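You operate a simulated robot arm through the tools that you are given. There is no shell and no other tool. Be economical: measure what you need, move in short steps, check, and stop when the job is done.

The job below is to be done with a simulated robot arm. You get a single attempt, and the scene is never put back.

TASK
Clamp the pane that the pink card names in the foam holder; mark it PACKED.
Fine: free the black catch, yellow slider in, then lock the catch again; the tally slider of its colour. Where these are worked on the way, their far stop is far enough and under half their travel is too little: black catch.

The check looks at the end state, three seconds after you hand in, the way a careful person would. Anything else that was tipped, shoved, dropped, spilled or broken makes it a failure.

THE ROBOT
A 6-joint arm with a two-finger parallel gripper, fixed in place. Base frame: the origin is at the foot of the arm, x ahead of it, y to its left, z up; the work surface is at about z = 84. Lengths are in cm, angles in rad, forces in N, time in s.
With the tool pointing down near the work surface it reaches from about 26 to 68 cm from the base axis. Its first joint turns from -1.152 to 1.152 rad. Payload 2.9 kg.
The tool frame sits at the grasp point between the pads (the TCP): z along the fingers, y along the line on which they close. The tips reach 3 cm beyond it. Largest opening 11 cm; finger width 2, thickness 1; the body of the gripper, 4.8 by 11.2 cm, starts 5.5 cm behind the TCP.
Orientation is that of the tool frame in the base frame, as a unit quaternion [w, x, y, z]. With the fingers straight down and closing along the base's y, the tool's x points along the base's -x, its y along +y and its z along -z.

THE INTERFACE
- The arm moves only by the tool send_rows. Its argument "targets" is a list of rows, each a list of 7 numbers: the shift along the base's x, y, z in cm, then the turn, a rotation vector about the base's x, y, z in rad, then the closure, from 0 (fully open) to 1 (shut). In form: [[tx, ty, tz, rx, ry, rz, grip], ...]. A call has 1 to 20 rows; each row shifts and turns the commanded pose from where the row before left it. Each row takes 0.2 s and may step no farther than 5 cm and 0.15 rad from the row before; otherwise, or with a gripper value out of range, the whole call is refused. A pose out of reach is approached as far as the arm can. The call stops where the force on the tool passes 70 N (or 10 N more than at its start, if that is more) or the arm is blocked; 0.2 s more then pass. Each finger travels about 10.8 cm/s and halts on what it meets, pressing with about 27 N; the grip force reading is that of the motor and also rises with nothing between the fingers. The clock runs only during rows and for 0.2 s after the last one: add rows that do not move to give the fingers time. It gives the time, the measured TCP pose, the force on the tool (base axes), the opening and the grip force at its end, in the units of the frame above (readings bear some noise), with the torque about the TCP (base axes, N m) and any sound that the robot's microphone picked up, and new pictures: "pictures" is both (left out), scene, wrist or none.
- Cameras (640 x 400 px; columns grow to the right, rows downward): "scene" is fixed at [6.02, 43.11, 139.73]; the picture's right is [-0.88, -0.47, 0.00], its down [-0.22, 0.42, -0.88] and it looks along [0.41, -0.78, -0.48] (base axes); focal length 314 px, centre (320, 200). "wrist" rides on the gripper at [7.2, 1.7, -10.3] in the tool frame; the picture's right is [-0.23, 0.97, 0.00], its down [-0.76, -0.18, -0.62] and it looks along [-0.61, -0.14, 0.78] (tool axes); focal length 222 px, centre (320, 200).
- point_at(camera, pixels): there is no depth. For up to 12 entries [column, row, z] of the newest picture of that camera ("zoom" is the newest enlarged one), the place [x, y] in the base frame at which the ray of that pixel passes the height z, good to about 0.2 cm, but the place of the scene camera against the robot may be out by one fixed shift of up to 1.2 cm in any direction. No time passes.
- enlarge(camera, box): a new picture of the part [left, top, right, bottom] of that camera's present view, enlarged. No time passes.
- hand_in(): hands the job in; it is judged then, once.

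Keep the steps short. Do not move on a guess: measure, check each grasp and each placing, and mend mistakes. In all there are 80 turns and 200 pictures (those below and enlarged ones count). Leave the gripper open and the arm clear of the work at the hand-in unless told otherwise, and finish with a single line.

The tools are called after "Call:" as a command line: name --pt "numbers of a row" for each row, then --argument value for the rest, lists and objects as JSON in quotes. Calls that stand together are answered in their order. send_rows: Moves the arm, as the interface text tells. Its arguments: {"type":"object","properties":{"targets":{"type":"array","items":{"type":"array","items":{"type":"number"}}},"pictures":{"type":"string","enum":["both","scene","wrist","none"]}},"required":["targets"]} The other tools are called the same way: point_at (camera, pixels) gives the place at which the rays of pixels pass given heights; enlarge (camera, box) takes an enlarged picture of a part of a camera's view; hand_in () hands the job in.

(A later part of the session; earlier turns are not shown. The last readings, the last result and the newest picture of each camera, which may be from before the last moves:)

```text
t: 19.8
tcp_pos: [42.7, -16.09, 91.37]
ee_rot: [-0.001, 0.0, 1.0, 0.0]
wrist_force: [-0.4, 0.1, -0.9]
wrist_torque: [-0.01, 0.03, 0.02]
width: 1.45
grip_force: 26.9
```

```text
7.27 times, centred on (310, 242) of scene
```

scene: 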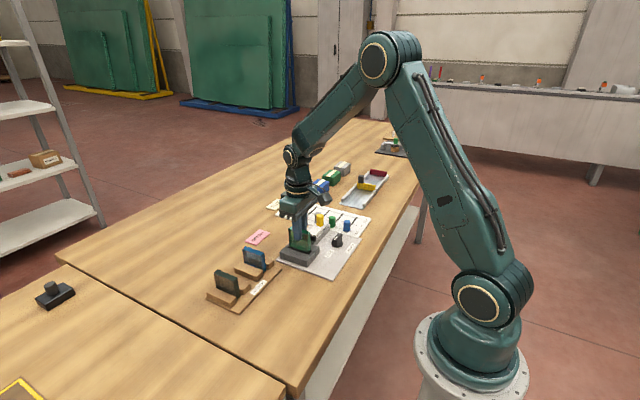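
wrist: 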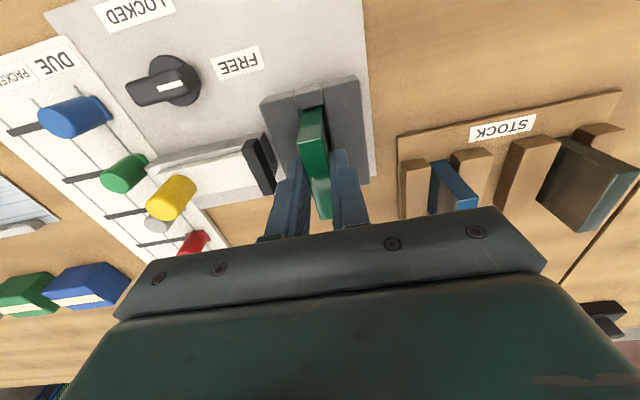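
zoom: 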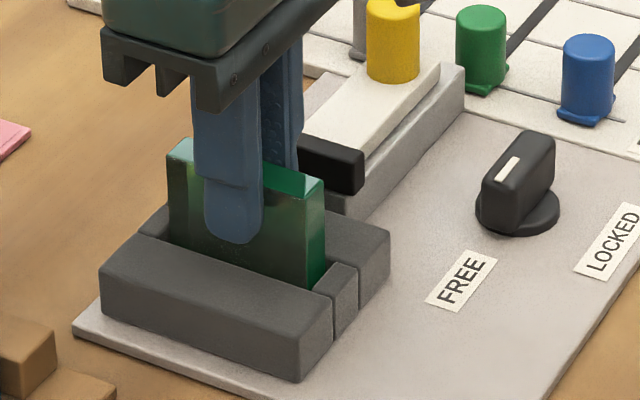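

Still no floor contact. I'll go down in 0.1 steps.

Call:
send_rows --pt "0 0 -0.1 0 0 0 0.95" --pt "0 0 -0.1 0 0 0 0.95" --pt "0 0 0 0 0 0 0.95" --pictures "none"

```text
t: 20.6
tcp_pos: [42.6, -16.18, 91.28]
ee_rot: [0.0, 0.0, 1.0, -0.001]
wrist_force: [-6.5, -1.7, 13.9]
wrist_torque: [-0.08, 0.37, -0.03]
width: 1.42
grip_force: 27.2
```

Floor contact (14 N). I'll release and lift.

Call:
send_rows --pt "0 0 0.1 0 0 0 0.7" --pt "0 0 0 0 0 0 0.7" --pt "0 0 1 0 0 0 0.7" --pt "0 0 3 0 0 0 0.7" --pt "0 0 4 0 0 0 0.7" --pt "0 0 3 0 0 0 0.7" --pt "0 0 0 0 0 0 0.7"

Call:
enlarge --camera "scene" --box '[265, 205, 365, 280]'

Call:
enlarge --camera "wrist" --box '[160, 60, 400, 210]'

```text
t: 22.2
tcp_pos: [42.59, -15.63, 102.44]
ee_rot: [0.0, 0.0, 1.0, 0.0]
wrist_force: [-0.7, -0.4, 0.0]
wrist_torque: [0.01, 0.02, -0.02]
width: 3.3
grip_force: 0.1
```

scene: 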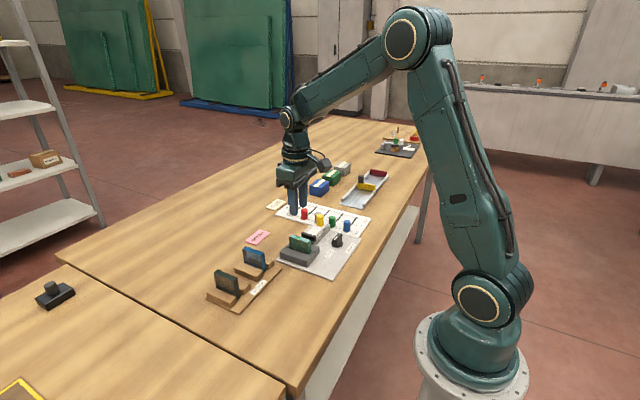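
wrist: 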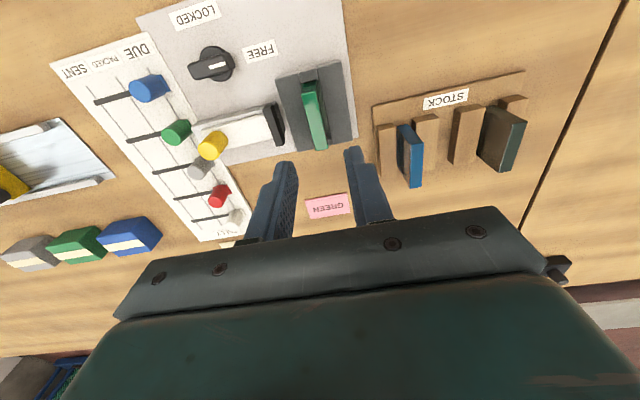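

```text
5.33 times, centred on (315, 242) of scene
```

zoom: 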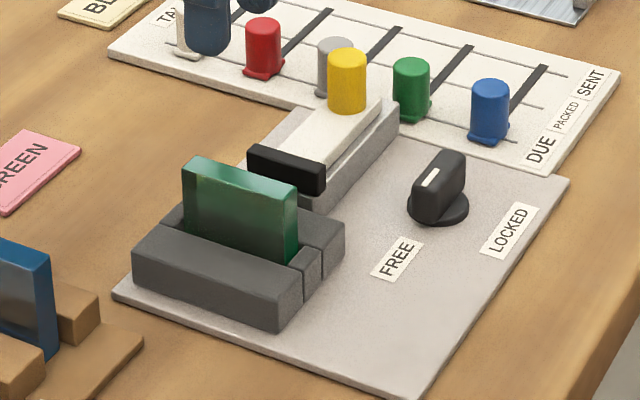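

```text
2.67 times, centred on (280, 135) of wrist
```

zoom: 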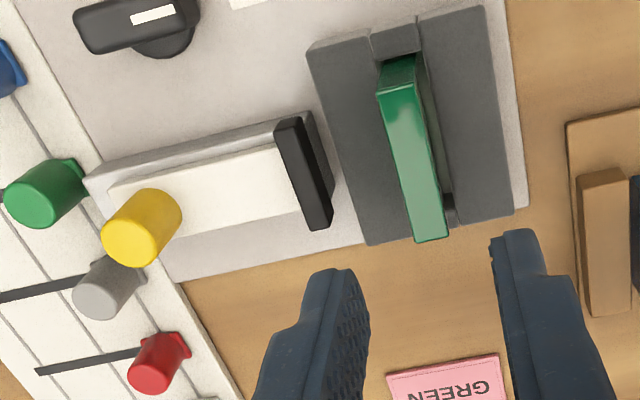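

Pane stands in the slot. Now I'll turn the gripper 90° and go above the yellow slider knob (≈43.3, -28.4).

Call:
send_rows --pt "0.05 -1.15 -0.4 0 0 -0.1428 0.6" --pt "0.05 -1.15 -0.4 0 0 -0.1428 0.6" --pt "0.05 -1.15 -0.4 0 0 -0.1428 0.6" --pt "0.05 -1.15 -0.4 0 0 -0.1428 0.6" --pt "0.05 -1.15 -0.4 0 0 -0.1428 0.6" --pt "0.05 -1.15 -0.4 0 0 -0.1428 0.6" --pt "0.05 -1.15 -0.4 0 0 -0.1428 0.6" --pt "0.05 -1.15 -0.4 0 0 -0.1428 0.6" --pt "0.05 -1.15 -0.4 0 0 -0.1428 0.6" --pt "0.05 -1.15 -0.4 0 0 -0.1428 0.6" --pt "0.05 -1.15 -0.4 0 0 -0.1428 0.6" --pt "0 0 0 0 0 0 0.6"

Call:
enlarge --camera "wrist" --box '[210, 60, 450, 210]'

Call:
enlarge --camera "scene" --box '[265, 175, 365, 250]'

```text
t: 24.8
tcp_pos: [43.09, -28.71, 97.99]
ee_rot: [0.0, 0.708, 0.706, 0.0]
wrist_force: [0.4, -0.2, 0.5]
wrist_torque: [0.0, 0.02, -0.03]
width: 4.39
grip_force: 0.1
```

scene: 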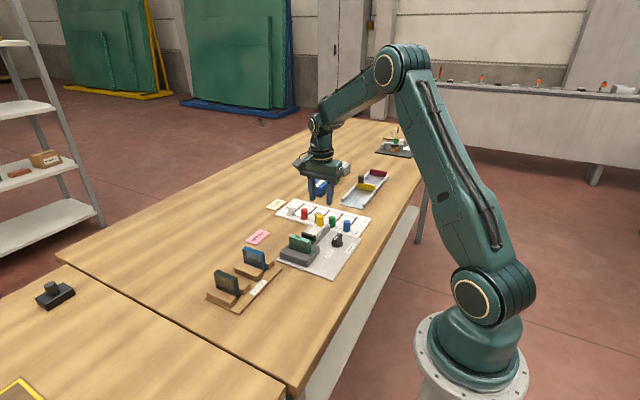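
wrist: 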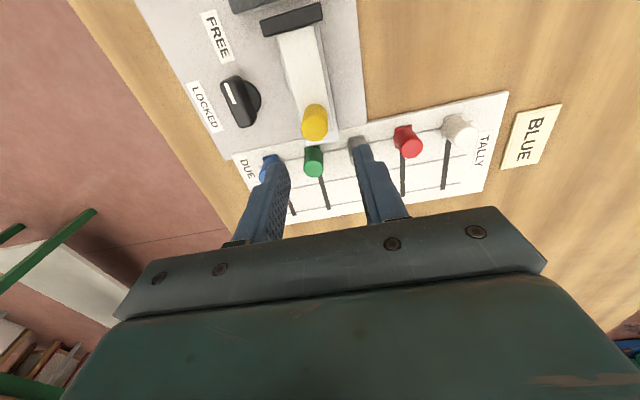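

```text
2.67 times, centred on (330, 135) of wrist
```

zoom: 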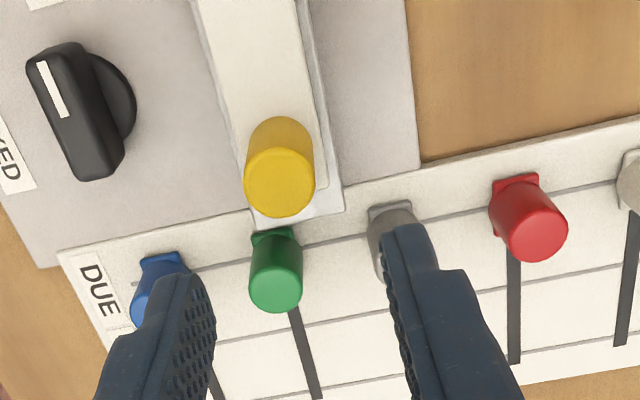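

```text
5.33 times, centred on (315, 212) of scene
```

zoom: 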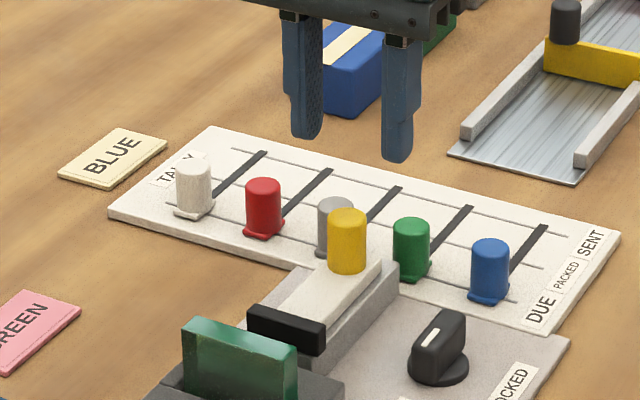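

Call:
point_at --camera "zoom" --pixels '[[279, 185, 89], [279, 185, 90], [279, 185, 91], [282, 120, 86.5], [276, 288, 87], [276, 288, 88], [244, 180, 90], [314, 180, 90], [304, 315, 84.8], [273, 228, 85]]'

```text
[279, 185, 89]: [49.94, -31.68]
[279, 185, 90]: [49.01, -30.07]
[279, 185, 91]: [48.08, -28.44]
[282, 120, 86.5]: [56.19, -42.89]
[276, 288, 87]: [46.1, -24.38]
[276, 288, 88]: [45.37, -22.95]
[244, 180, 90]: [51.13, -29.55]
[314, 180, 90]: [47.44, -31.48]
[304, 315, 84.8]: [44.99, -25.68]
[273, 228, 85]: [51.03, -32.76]
```

Call:
point_at --camera "wrist" --pixels '[[314.6, 129.4, 89], [314.6, 129.4, 90], [314.6, 129.4, 91], [301.5, 127.5, 90], [327.75, 127.5, 90], [315.75, 105, 86.8], [313.5, 168, 87], [313.5, 168, 88], [313.5, 168, 89], [312.4, 145.5, 85]]'

```text
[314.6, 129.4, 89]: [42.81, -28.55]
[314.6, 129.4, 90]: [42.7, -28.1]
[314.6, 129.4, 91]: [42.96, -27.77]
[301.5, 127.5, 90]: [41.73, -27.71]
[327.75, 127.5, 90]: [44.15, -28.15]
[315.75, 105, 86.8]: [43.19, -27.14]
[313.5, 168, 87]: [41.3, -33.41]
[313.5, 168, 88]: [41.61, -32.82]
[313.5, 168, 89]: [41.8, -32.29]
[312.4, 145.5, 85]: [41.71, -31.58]
```

Yellow knob axis ≈ (42.9, -28.3), top ≈ 89.8. I'll descend with open fingers (4.4 wide) and close.

Call:
send_rows --pt "-0.2 0.35 -2 0 0 0 0.6" --pt "0 0 -3 0 0 0 0.6" --pt "0 0 -2 0 0 0 0.6" --pt "0 0 0 0 0 0 0.6" --pt "0 0 0 0 0 0 0.85" --pt "0 0 0 0 0 0 0.85" --pictures "wrist"

Call:
enlarge --camera "scene" --box '[265, 195, 365, 270]'

```text
t: 26.2
tcp_pos: [43.05, -28.52, 90.81]
ee_rot: [-0.001, 0.707, 0.707, 0.0]
wrist_force: [-7.9, 0.6, -1.5]
wrist_torque: [-0.22, 0.14, 0.17]
width: 2.78
grip_force: 44.5
```

wrist: 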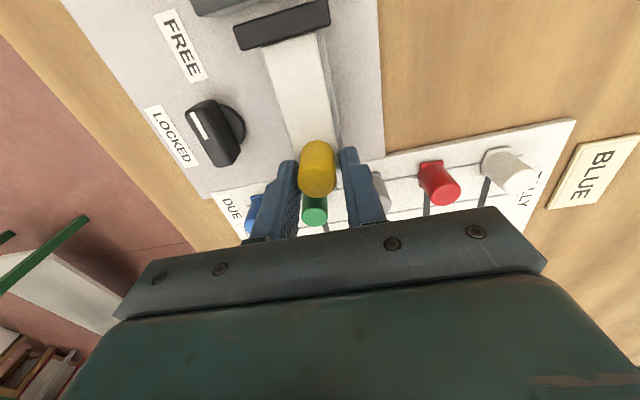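

```text
5.33 times, centred on (315, 232) of scene
```

zoom: 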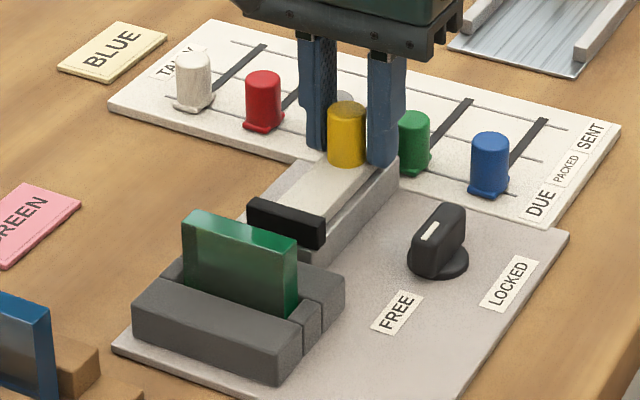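

Gripped the yellow knob. I'll slide +y in 0.5 cm steps.

Call:
send_rows --pt "0 0.5 0 0 0 0 0.85" --pt "0 0.5 0 0 0 0 0.85" --pt "0 0.5 0 0 0 0 0.85" --pt "0 0.5 0 0 0 0 0.85" --pt "0 0 0 0 0 0 0.85" --pictures "none"

Call:
enlarge --camera "scene" --box '[265, 195, 365, 270]'

```text
t: 27.4
tcp_pos: [43.08, -26.4, 90.81]
ee_rot: [0.001, 0.707, 0.707, 0.0]
wrist_force: [0.3, 0.2, -6.8]
wrist_torque: [0.43, 0.07, -0.37]
width: 2.74
grip_force: 45.5
```

```text
5.33 times, centred on (315, 232) of scene
```

zoom: 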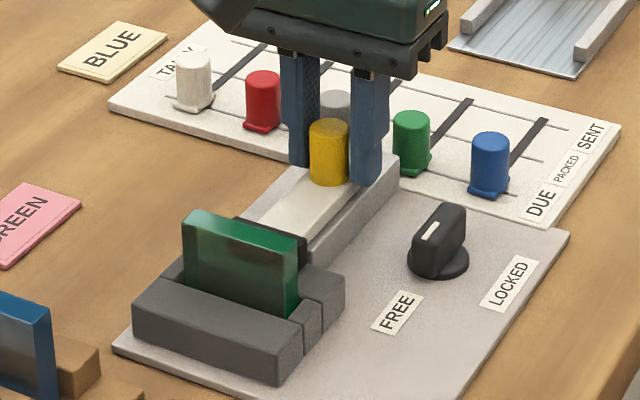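

It slides; the head is over the foam. I'll continue with smaller steps.

Call:
send_rows --pt "0 0.4 0 0 0 0 0.85" --pt "0 0.3 0 0 0 0 0.85" --pt "0 0.2 0 0 0 0 0.85" --pt "0 0 0 0 0 0 0.85" --pictures "wrist"

Call:
enlarge --camera "scene" --box '[265, 195, 365, 270]'

Call:
enlarge --camera "wrist" --box '[200, 0, 360, 110]'

```text
t: 28.4
tcp_pos: [42.87, -25.56, 90.8]
ee_rot: [0.0, 0.707, 0.707, 0.0]
wrist_force: [-7.7, -2.0, 0.9]
wrist_torque: [-0.92, 0.21, 0.38]
width: 2.75
grip_force: 45.3
```

wrist: 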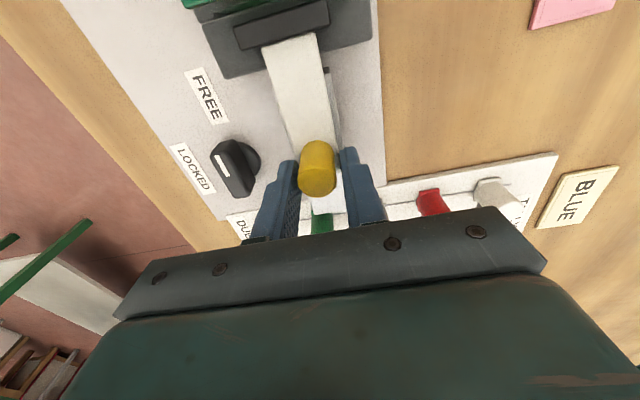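

```text
5.33 times, centred on (315, 232) of scene
```

zoom: 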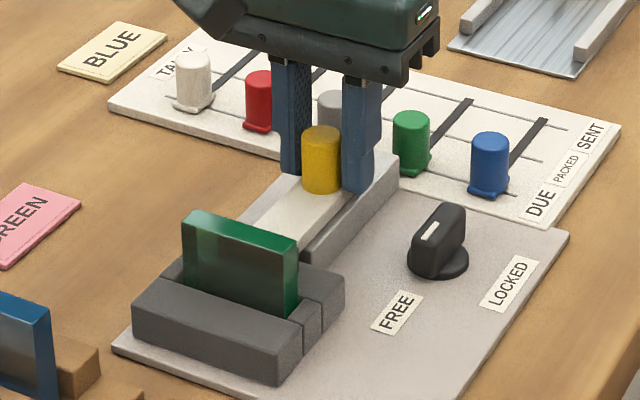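

```text
3.64 times, centred on (280, 55) of wrist
```

zoom: 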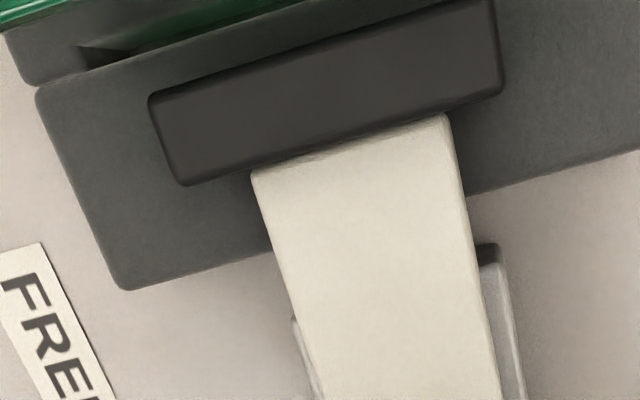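

A gap of roughly 0.6 cm remains. I'll use 0.2 cm steps until the force rises.

Call:
send_rows --pt "0 0.2 0 0 0 0 0.85" --pt "0 0.2 0 0 0 0 0.85" --pt "0 0.1 0 0 0 0 0.85" --pt "0 0 0 0 0 0 0.85" --pictures "wrist"

Call:
enlarge --camera "wrist" --box '[200, 0, 360, 110]'

```text
t: 29.4
tcp_pos: [43.05, -24.94, 90.78]
ee_rot: [0.0, 0.707, 0.707, 0.0]
wrist_force: [-3.3, -0.2, 6.1]
wrist_torque: [0.33, 0.11, -0.46]
width: 2.7
grip_force: 45.2
```

wrist: 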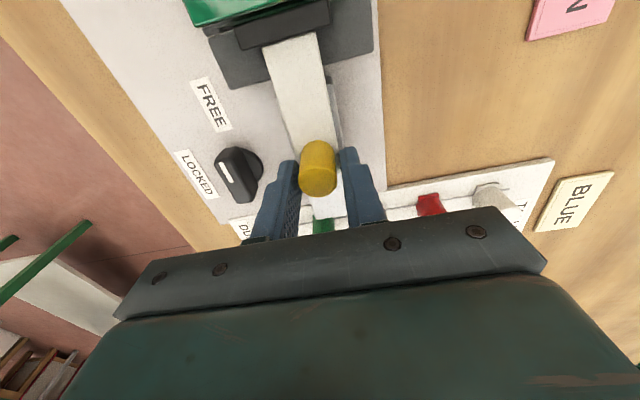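

```text
3.64 times, centred on (280, 55) of wrist
```

zoom: 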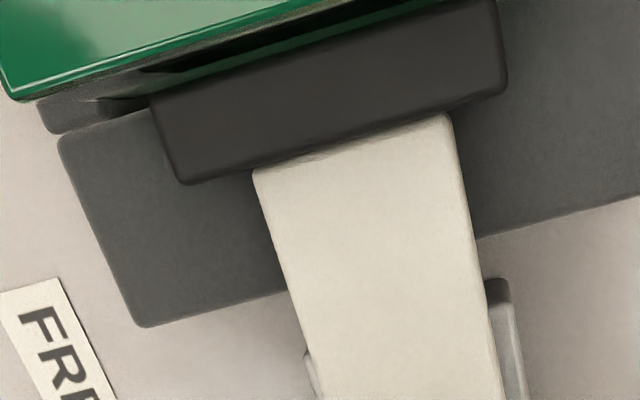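

Call:
send_rows --pt "0 0.1 0 0 0 0 0.85" --pt "0 0.1 0 0 0 0 0.85" --pt "0 0.1 0 0 0 0 0.85" --pt "0 0 0 0 0 0 0.85" --pictures "wrist"

Call:
enlarge --camera "wrist" --box '[200, 0, 360, 110]'

Call:
enlarge --camera "scene" --box '[265, 195, 365, 270]'

```text
t: 30.4
tcp_pos: [43.02, -25.0, 90.75]
ee_rot: [0.001, 0.707, 0.707, -0.001]
wrist_force: [4.4, -18.7, -11.0]
wrist_torque: [-0.49, -0.21, 0.23]
width: 2.74
grip_force: 44.7
```

wrist: 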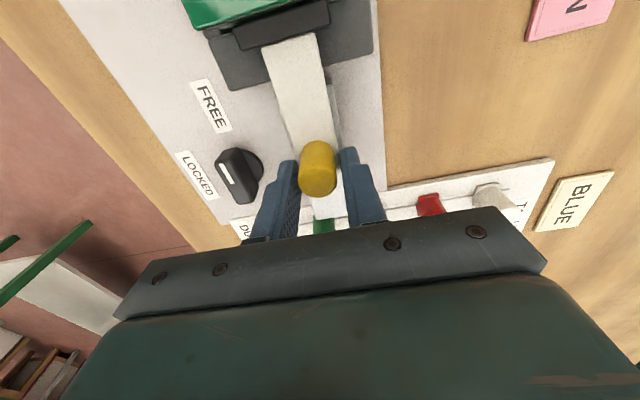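

```text
3.64 times, centred on (280, 55) of wrist
```

zoom: 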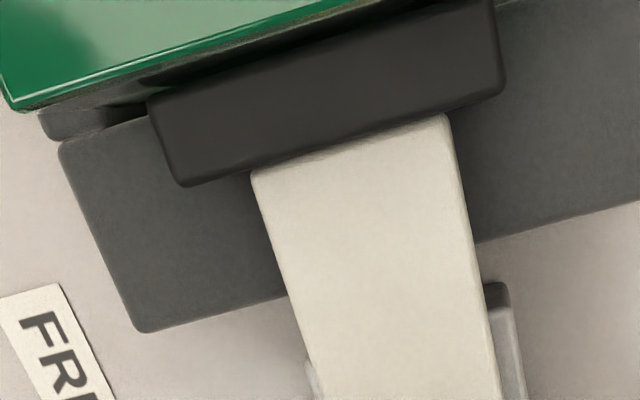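

```text
5.33 times, centred on (315, 232) of scene
```

zoom: 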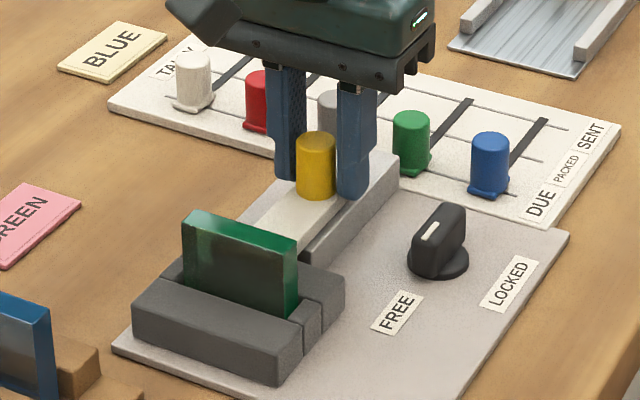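

Resistance of 19 N and no motion. I'll push slightly more to confirm it's seated.

Call:
send_rows --pt "0 0.1 0 0 0 0 0.85" --pt "0 0.1 0 0 0 0 0.85" --pt "0 0 0 0 0 0 0.85" --pictures "none"

Call:
enlarge --camera "scene" --box '[280, 210, 345, 255]'

```text
t: 31.2
tcp_pos: [43.08, -24.72, 90.76]
ee_rot: [0.003, 0.709, 0.705, -0.001]
wrist_force: [7.2, -31.4, -14.0]
wrist_torque: [-0.81, -0.21, 0.15]
width: 2.75
grip_force: 44.8
```

```text
8.89 times, centred on (312, 232) of scene
```

zoom: 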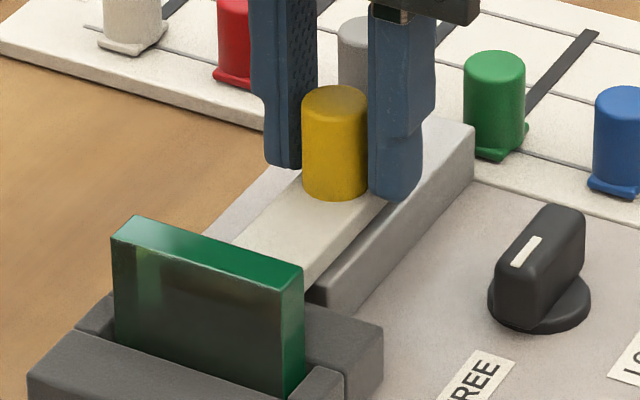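

It's firmly stopped. I'll relieve the force, release and lift.

Call:
send_rows --pt "0 -0.25 0 0 0 0 0.85" --pt "0 0 0 0 0 0 0.65" --pt "0 0 0 0 0 0 0.65" --pt "0 0 3 0 0 0 0.65" --pt "0 0 4 0 0 0 0.65" --pt "0 0 3 0 0 0 0.65" --pt "0 0 0 0 0 0 0.65"

Call:
enlarge --camera "wrist" --box '[200, 0, 400, 140]'

Call:
enlarge --camera "scene" --box '[270, 205, 370, 270]'

```text
t: 32.8
tcp_pos: [43.21, -24.61, 101.05]
ee_rot: [0.0, 0.707, 0.707, 0.0]
wrist_force: [0.8, 0.3, 0.1]
wrist_torque: [0.0, -0.01, -0.02]
width: 3.83
grip_force: 0.1
```

scene: 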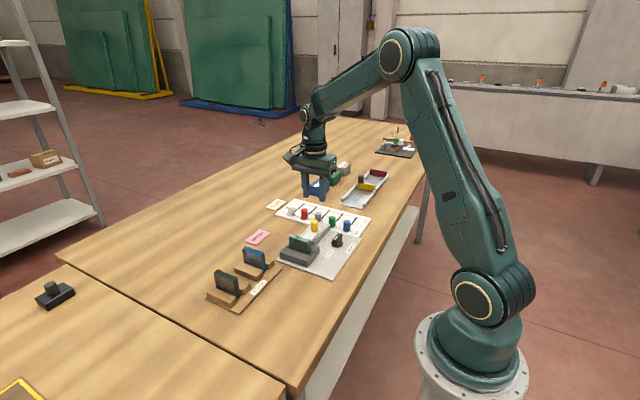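
wrist: 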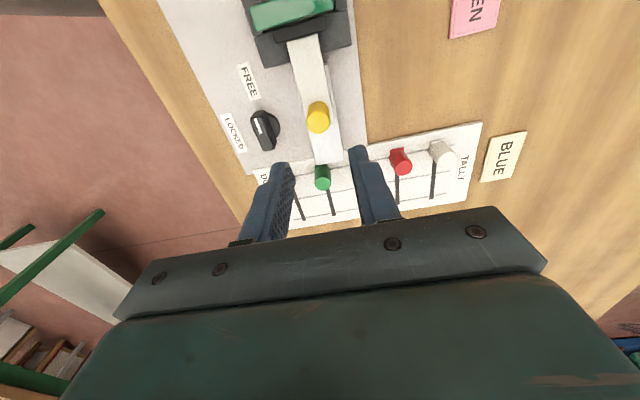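

```text
2.86 times, centred on (300, 70) of wrist
```

zoom: 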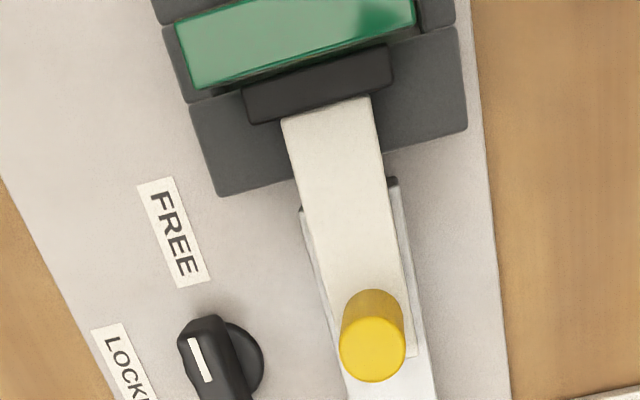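

```text
6.15 times, centred on (320, 238) of scene
```

zoom: 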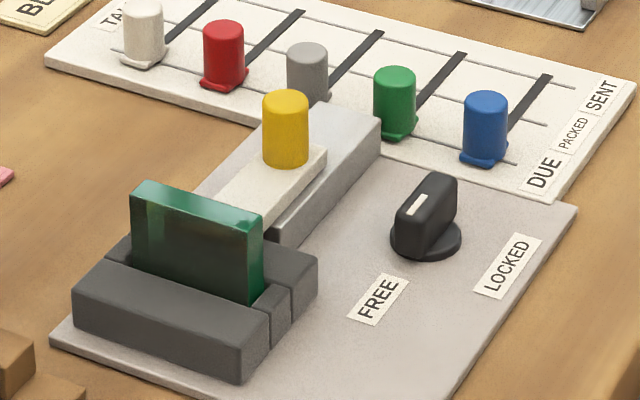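

Pane is clamped. Now back to the catch: I'll move over the knob and narrow in on it.

Call:
send_rows --pt "-3.57 -0.35 0 0 0 0 0.6" --pt "-3.5 -0.3 -1 0 0 0 0.6" --pt "0 0 -4 0 0 0 0.6" --pt "0 0 -2 0 0 0 0.6" --pt "0 0 0 0 0 0 0.6"

Call:
enlarge --camera "wrist" --box '[240, 80, 400, 200]'

```text
t: 34.0
tcp_pos: [36.11, -25.12, 94.19]
ee_rot: [-0.001, 0.707, 0.707, 0.001]
wrist_force: [0.3, -0.3, 0.7]
wrist_torque: [0.0, -0.01, 0.04]
width: 4.41
grip_force: 0.1
```

scene: 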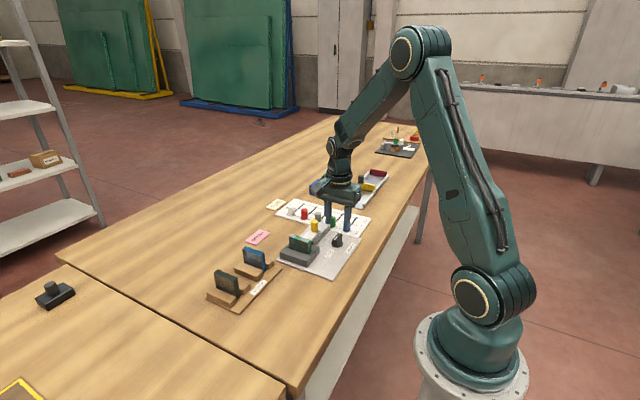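
wrist: 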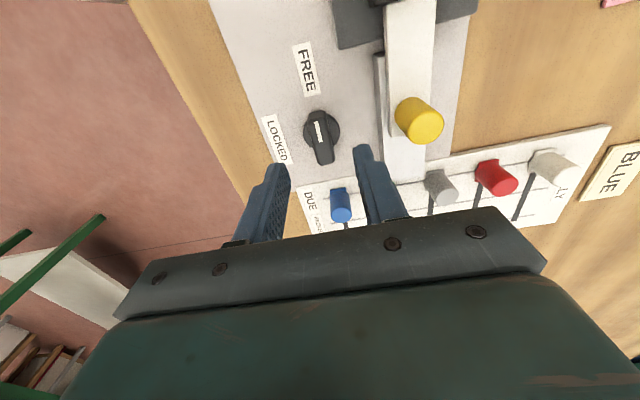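

```text
3.33 times, centred on (320, 140) of wrist
```

zoom: 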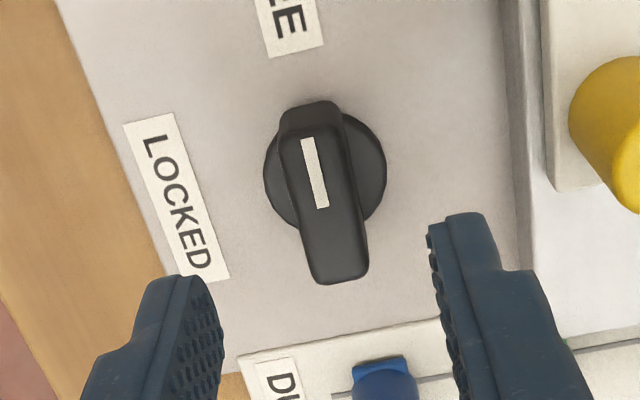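

Aligned as before. I'll descend to z ≈ 89.2 and grip.

Call:
send_rows --pt "-0.05 -0.1 -2 0 0 0 0.6" --pt "0 0 -2 0 0 0 0.6" --pt "0 0 -1 0 0 0 0.6" --pt "0 0 0 0 0 0 0.9" --pt "0 0 0 0 0 0 0.9" --pictures "wrist"

```text
t: 35.2
tcp_pos: [36.16, -25.35, 88.78]
ee_rot: [0.002, 0.707, 0.708, 0.001]
wrist_force: [14.5, 1.4, -2.2]
wrist_torque: [-0.15, -0.21, 0.02]
width: 1.8
grip_force: 7.1
```

wrist: 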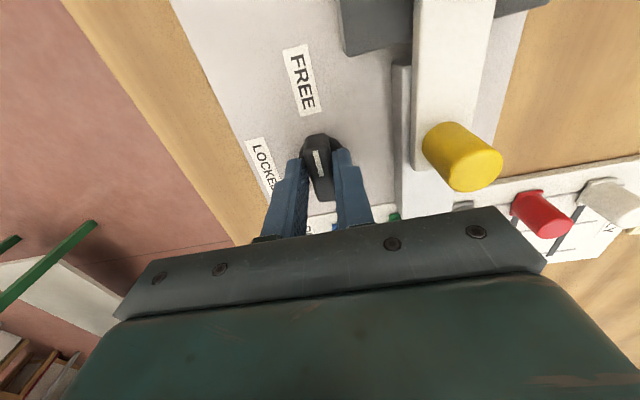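

Gripping; I'll ease up 0.2 and turn +90°.

Call:
send_rows --pt "-0.1 0 0.2 0 0 0 0.9" --pt "0 0 0 0 0 0.1428 0.9" --pt "0 0 0 0 0 0.1428 0.9" --pt "0 0 0 0 0 0.1428 0.9" --pt "0 0 0 0 0 0.1428 0.9" --pt "0 0 0 0 0 0.1428 0.9" --pictures "wrist"

```text
t: 36.6
tcp_pos: [35.76, -25.35, 89.07]
ee_rot: [-0.001, 0.413, 0.911, 0.002]
wrist_force: [18.0, 8.9, -4.9]
wrist_torque: [0.13, -0.38, 0.03]
width: 2.06
grip_force: 9.2
```

wrist: 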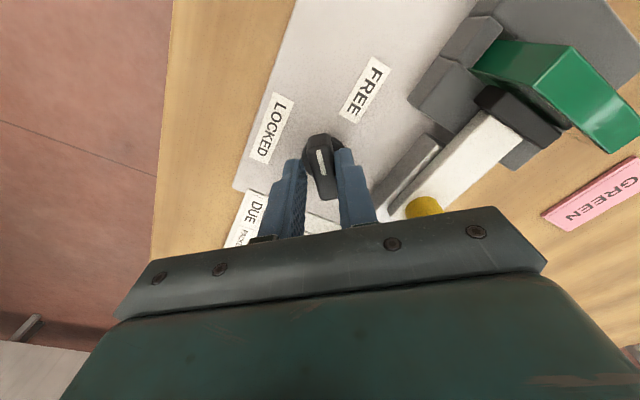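

The handle lags slightly (width 2.06). I'll close harder and keep turning.

Call:
send_rows --pt "0 0 0 0 0 0 1" --pt "0 0 0 0 0 0 1" --pt "0 0 0 0 0 0.1428 1" --pt "0 0 0 0 0 0.1428 1" --pt "0 0 0 0 0 0.1428 1" --pictures "wrist"

Call:
enlarge --camera "wrist" --box '[240, 80, 400, 200]'

```text
t: 37.8
tcp_pos: [35.9, -25.35, 89.04]
ee_rot: [0.0, 0.209, 0.978, 0.003]
wrist_force: [18.5, 13.9, -2.7]
wrist_torque: [0.69, 0.8, 0.07]
width: 1.59
grip_force: 44.9
```

wrist: 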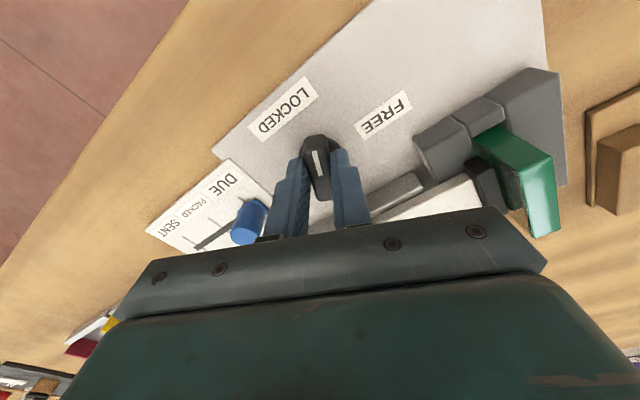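

```text
3.33 times, centred on (320, 140) of wrist
```

zoom: 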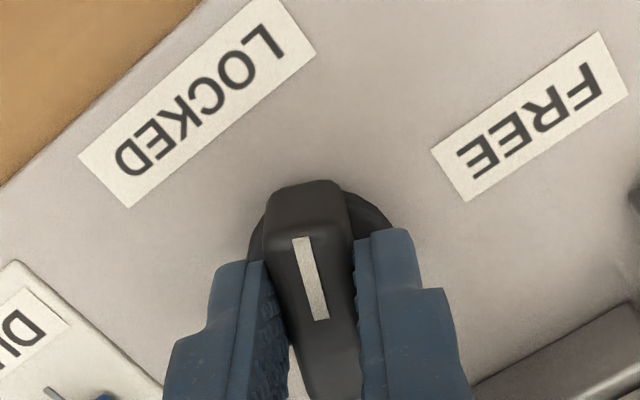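

Good grip now. Remaining turn ≈0.42 rad.

Call:
send_rows --pt "0 0 0 0 0 0.143 1" --pt "0 0 0 0 0 0.143 1" --pt "0 0 0 0 0 0.14 1" --pt "0 0 0 0 0 0.03 1" --pt "0 0 0 0 0 0 1" --pictures "wrist"

Call:
enlarge --camera "wrist" --box '[240, 80, 400, 200]'

```text
t: 39.0
tcp_pos: [35.73, -25.48, 89.11]
ee_rot: [0.001, -0.013, 1.0, -0.001]
wrist_force: [13.6, -3.7, -7.0]
wrist_torque: [0.26, -1.5, -0.97]
width: 1.57
grip_force: 45.0
```

wrist: 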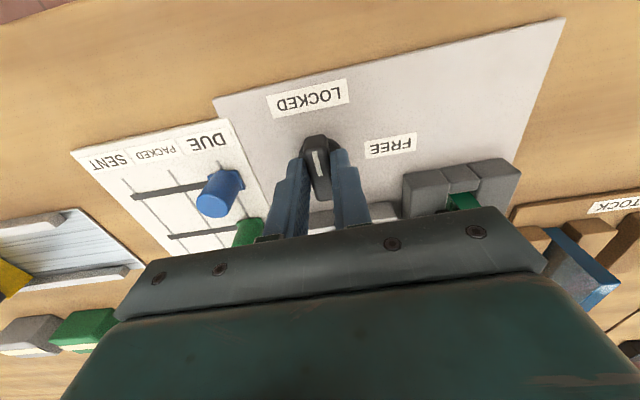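

```text
3.33 times, centred on (320, 140) of wrist
```

zoom: 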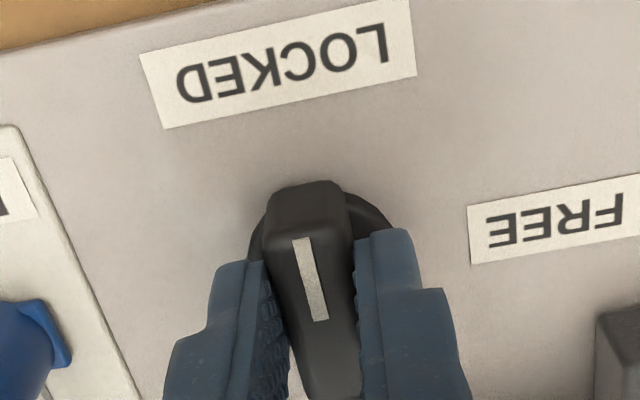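

Locked, with torque at the end stop. I'll release and lift.

Call:
send_rows --pt "0 0 0 0 0 -0.028 0.72" --pt "0 0 0 0 0 0 0.72" --pt "0 0 3 0 0 0 0.72" --pt "0 0 4 0 0 0 0.72" --pt "0 0 4 0 0 0 0.72" --pt "0 0 0 0 0 0 0.72"

Call:
enlarge --camera "scene" --box '[270, 200, 370, 265]'

Call:
enlarge --camera "wrist" --box '[150, 40, 430, 210]'

```text
t: 40.4
tcp_pos: [35.89, -25.57, 100.34]
ee_rot: [0.0, 0.0, 1.0, 0.0]
wrist_force: [0.1, -0.4, 0.6]
wrist_torque: [-0.05, -0.04, -0.01]
width: 3.07
grip_force: 0.0
```

scene: 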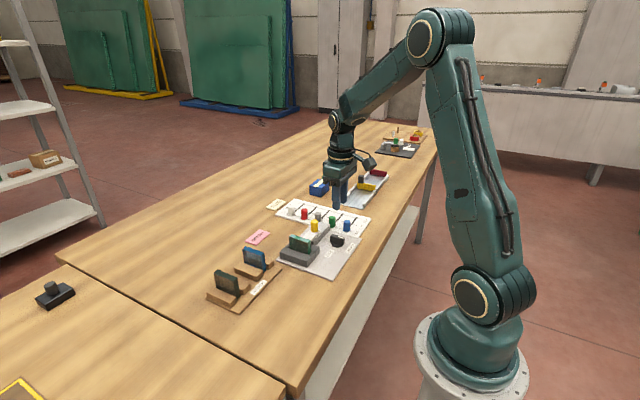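
wrist: 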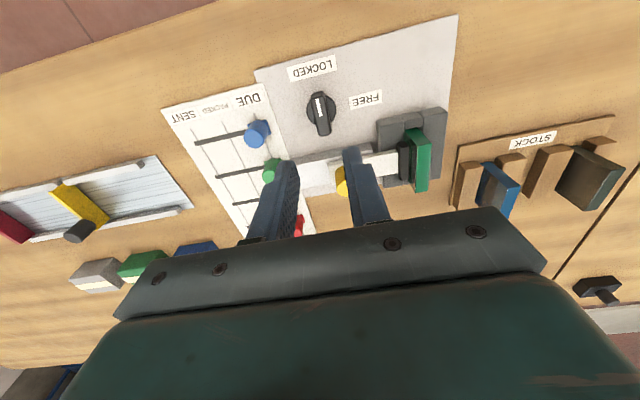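

```text
6.15 times, centred on (320, 232) of scene
```

zoom: 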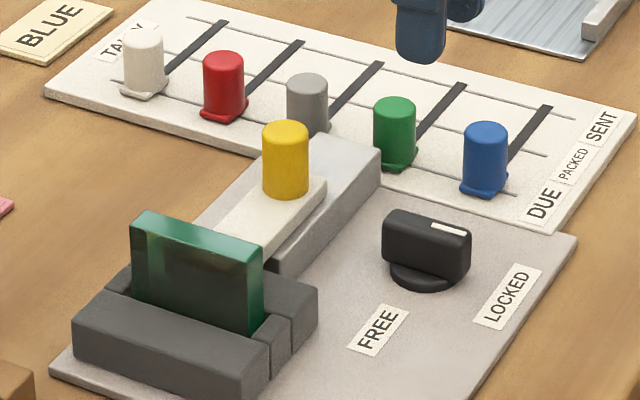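

```text
2.29 times, centred on (290, 125) of wrist
```

zoom: 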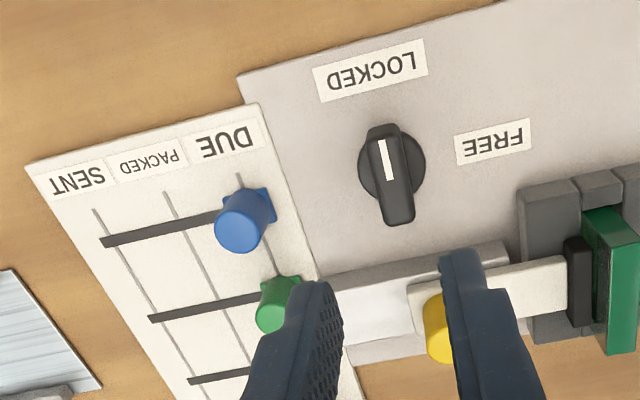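

The catch reads LOCKED. Now the green tally knob: I'll turn the gripper 90° and go above it.

Call:
send_rows --pt "0.51 -0.5 -0.1 0 0 -0.1428 0.7" --pt "0.51 -0.5 -0.1 0 0 -0.1428 0.7" --pt "0.51 -0.5 -0.1 0 0 -0.1428 0.7" --pt "0.51 -0.5 -0.1 0 0 -0.1428 0.7" --pt "0.51 -0.5 -0.1 0 0 -0.1428 0.7" --pt "0.51 -0.5 -0.1 0 0 -0.1428 0.7" --pt "0.51 -0.5 -0.1 0 0 -0.1428 0.7" --pt "0.51 -0.5 -0.1 0 0 -0.1428 0.7" --pt "0.51 -0.5 -0.1 0 0 -0.1428 0.7" --pt "0.51 -0.5 -0.1 0 0 -0.1428 0.7" --pt "0.51 -0.5 -0.1 0 0 -0.1428 0.7" --pt "0 0 0 0 0 0 0" --pictures "wrist"

Call:
enlarge --camera "wrist" --box '[220, 80, 420, 210]'

```text
t: 43.0
tcp_pos: [41.59, -31.04, 98.76]
ee_rot: [0.0, 0.707, 0.707, 0.0]
wrist_force: [0.9, 0.1, 0.4]
wrist_torque: [0.01, -0.02, 0.01]
width: 11.0
grip_force: 0.0
```

wrist: 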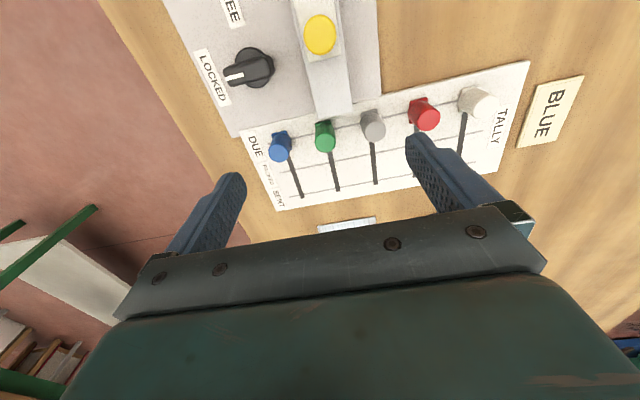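

```text
3.08 times, centred on (320, 145) of wrist
```

zoom: 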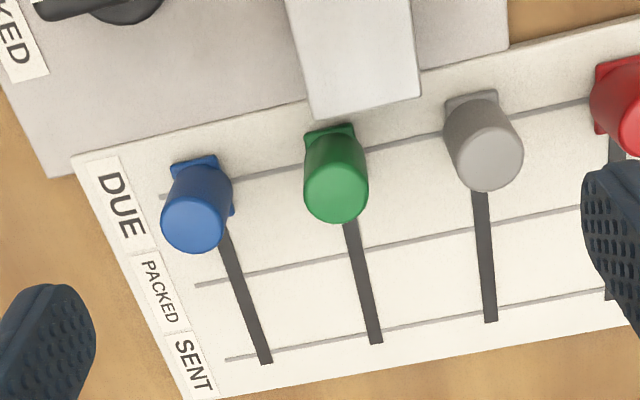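

Call:
point_at --camera "zoom" --pixels '[[302, 167, 84.8], [366, 155, 84.8], [358, 258, 84.8], [371, 327, 84.8], [305, 134, 85.3], [352, 126, 85.3], [335, 190, 87.5], [335, 190, 88], [335, 190, 88.5], [303, 185, 88], [369, 180, 88], [230, 210, 85.3]]'

```text
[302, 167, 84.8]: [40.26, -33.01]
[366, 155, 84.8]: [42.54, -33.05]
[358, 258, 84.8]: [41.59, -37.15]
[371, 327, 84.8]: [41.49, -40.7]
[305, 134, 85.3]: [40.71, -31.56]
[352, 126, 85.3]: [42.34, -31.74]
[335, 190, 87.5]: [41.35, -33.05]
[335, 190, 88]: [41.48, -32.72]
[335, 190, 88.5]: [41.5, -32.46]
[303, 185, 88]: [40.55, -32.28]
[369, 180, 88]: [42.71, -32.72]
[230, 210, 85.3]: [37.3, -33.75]
```

Green knob axis ≈ (41.55, -32.9), DUE -33.0, PACKED -37.05. I'll narrow the fingers to 3.3 and go down partway to check neighbours.

Call:
send_rows --pt "0.05 -1.9 0 0 0 0 0.7" --pt "0 0 -2 0 0 0 0.7" --pt "0 0 -3 0 0 0 0.7" --pt "0 0 0 0 0 0 0.7"

Call:
enlarge --camera "wrist" --box '[220, 80, 420, 210]'

```text
t: 44.0
tcp_pos: [41.49, -32.8, 94.03]
ee_rot: [0.0, 0.707, 0.707, 0.0]
wrist_force: [0.4, 0.1, 0.3]
wrist_torque: [0.02, 0.02, 0.03]
width: 3.27
grip_force: 0.1
```

scene: 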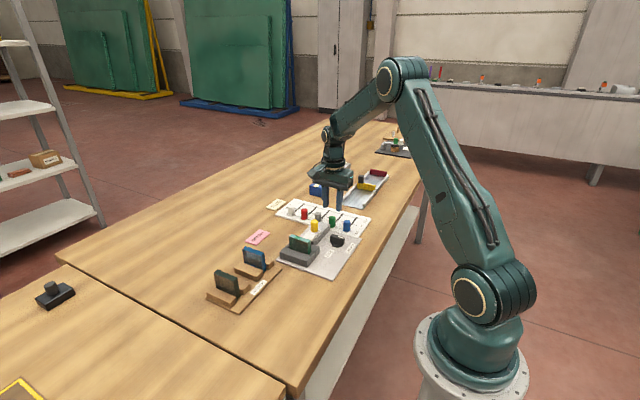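
wrist: 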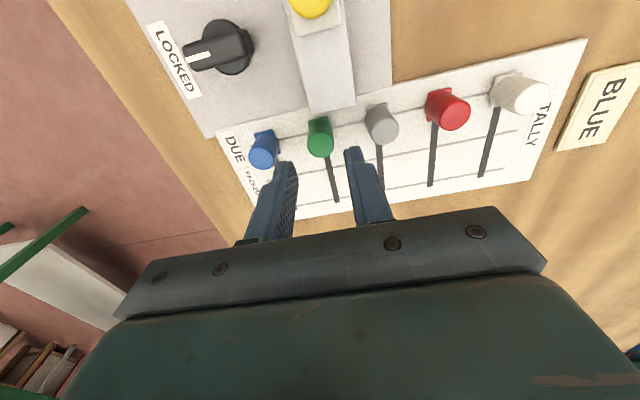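

```text
3.08 times, centred on (320, 145) of wrist
```

zoom: 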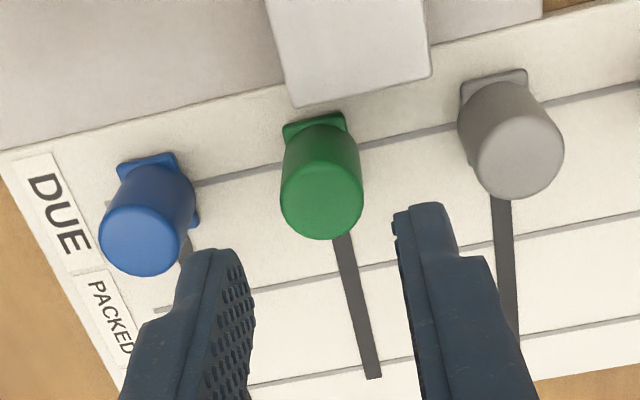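

It's centred between the fingers with clearance. I'll descend and grip.

Call:
send_rows --pt "0 0 -2 0 0 0 0.7" --pt "0 0 -2 0 0 0 0.7" --pt "0 0 -0.7 0 0 0 0.7" --pt "0 0 0 0 0 0 0.9" --pt "0 0 0 0 0 0 0.9" --pictures "wrist"

Call:
enlarge --camera "scene" --box '[280, 180, 370, 245]'

```text
t: 45.2
tcp_pos: [41.44, -32.79, 89.28]
ee_rot: [0.001, 0.707, 0.707, 0.0]
wrist_force: [4.6, 0.3, 0.1]
wrist_torque: [-0.05, 0.29, 0.01]
width: 2.04
grip_force: 44.9
```

wrist: 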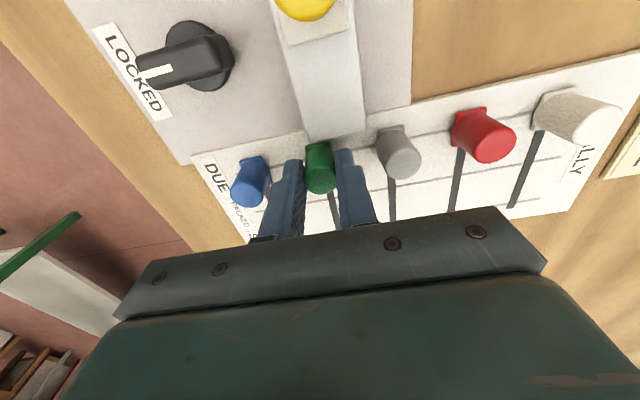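

```text
6.15 times, centred on (325, 212) of scene
```

zoom: 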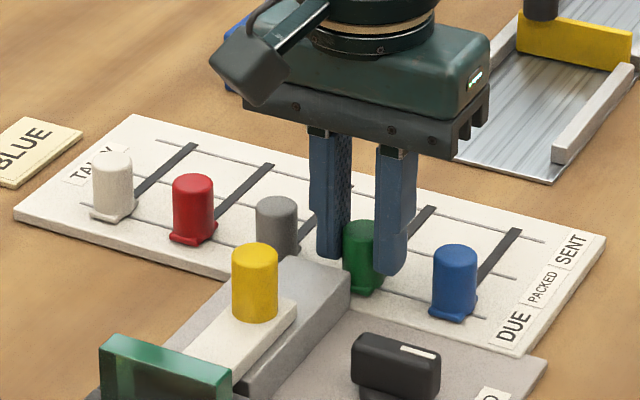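

Gripped (width 2.04). I'll slide it -4.0 in y.

Call:
send_rows --pt "0 -0.8 0 0 0 0 0.9" --pt "0 -0.8 0 0 0 0 0.9" --pt "0 -0.8 0 0 0 0 0.9" --pt "0 -0.8 0 0 0 0 0.9" --pt "0 -0.8 0 0 0 0 0.9" --pt "0 0 0 0 0 0 0.9" --pictures "wrist"

Call:
enlarge --camera "wrist" --box '[220, 100, 420, 220]'

Call:
enlarge --camera "scene" --box '[280, 180, 370, 245]'

```text
t: 46.6
tcp_pos: [41.53, -36.82, 89.14]
ee_rot: [0.002, 0.707, 0.708, -0.001]
wrist_force: [18.0, 0.5, -0.2]
wrist_torque: [-0.14, 0.02, 0.09]
width: 2.07
grip_force: 45.1
```

wrist: 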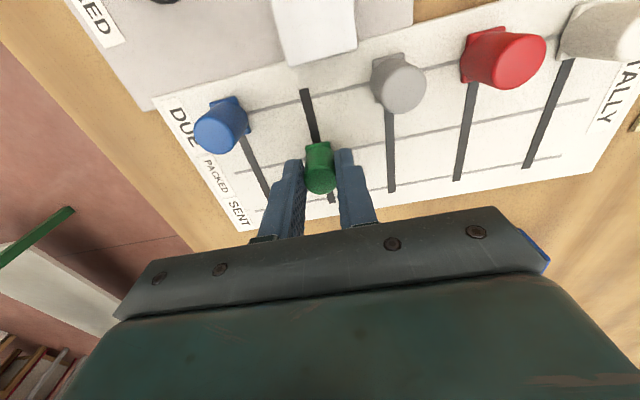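

```text
3.20 times, centred on (320, 160) of wrist
```

zoom: 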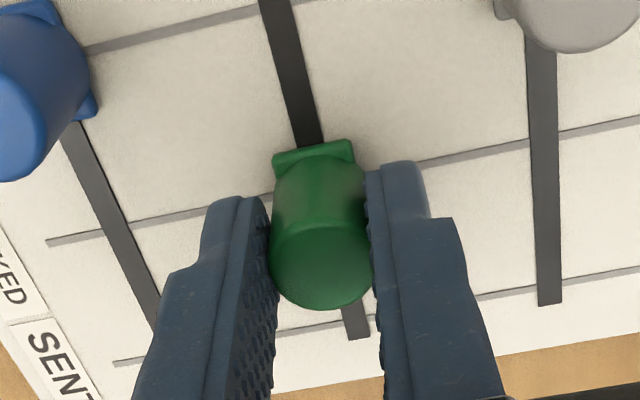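

```text
6.15 times, centred on (325, 212) of scene
```

zoom: 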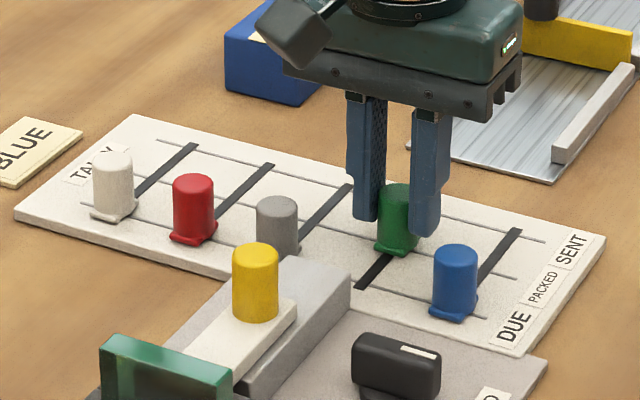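

At PACKED. I'll release, lift, and check against the line.

Call:
send_rows --pt "0 0 0 0 0 0 0.7" --pt "0 0 0 0 0 0 0.7" --pt "0 0 3 0 0 0 0.7" --pt "0 2 4 0 0 0 0.5" --pt "0 3 3 0 0 0 0" --pt "0 0 0 0 0 0 0" --pt "0 0 0 0 0 0 0"

Call:
enlarge --camera "scene" --box '[265, 195, 375, 270]'

Call:
enlarge --camera "wrist" --box '[220, 60, 420, 200]'

```text
t: 48.2
tcp_pos: [41.57, -32.04, 99.24]
ee_rot: [0.0, 0.707, 0.707, 0.001]
wrist_force: [0.7, -0.2, -0.4]
wrist_torque: [0.01, -0.03, 0.0]
width: 11.04
grip_force: 0.1
```

scene: 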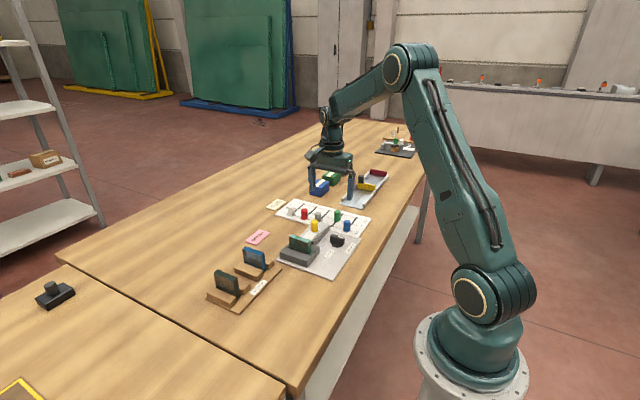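
wrist: 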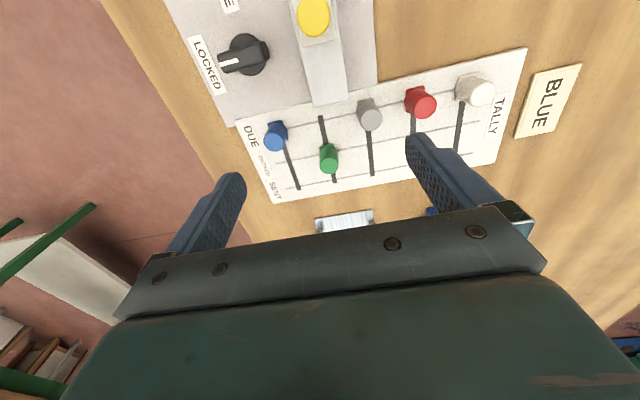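

```text
5.33 times, centred on (320, 232) of scene
```

zoom: 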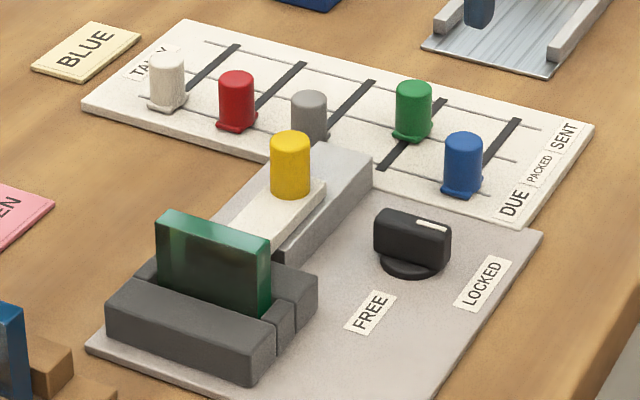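

```text
2.86 times, centred on (320, 130) of wrist
```

zoom: 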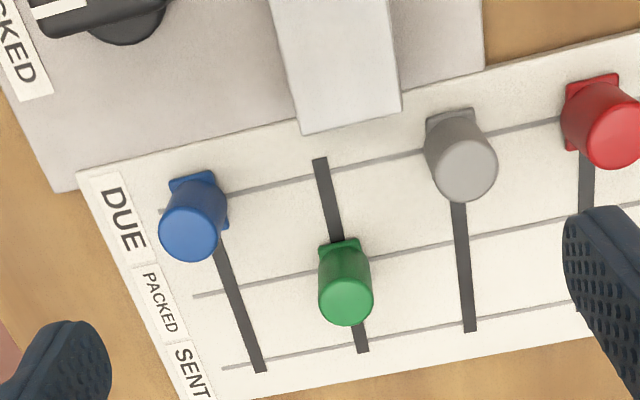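

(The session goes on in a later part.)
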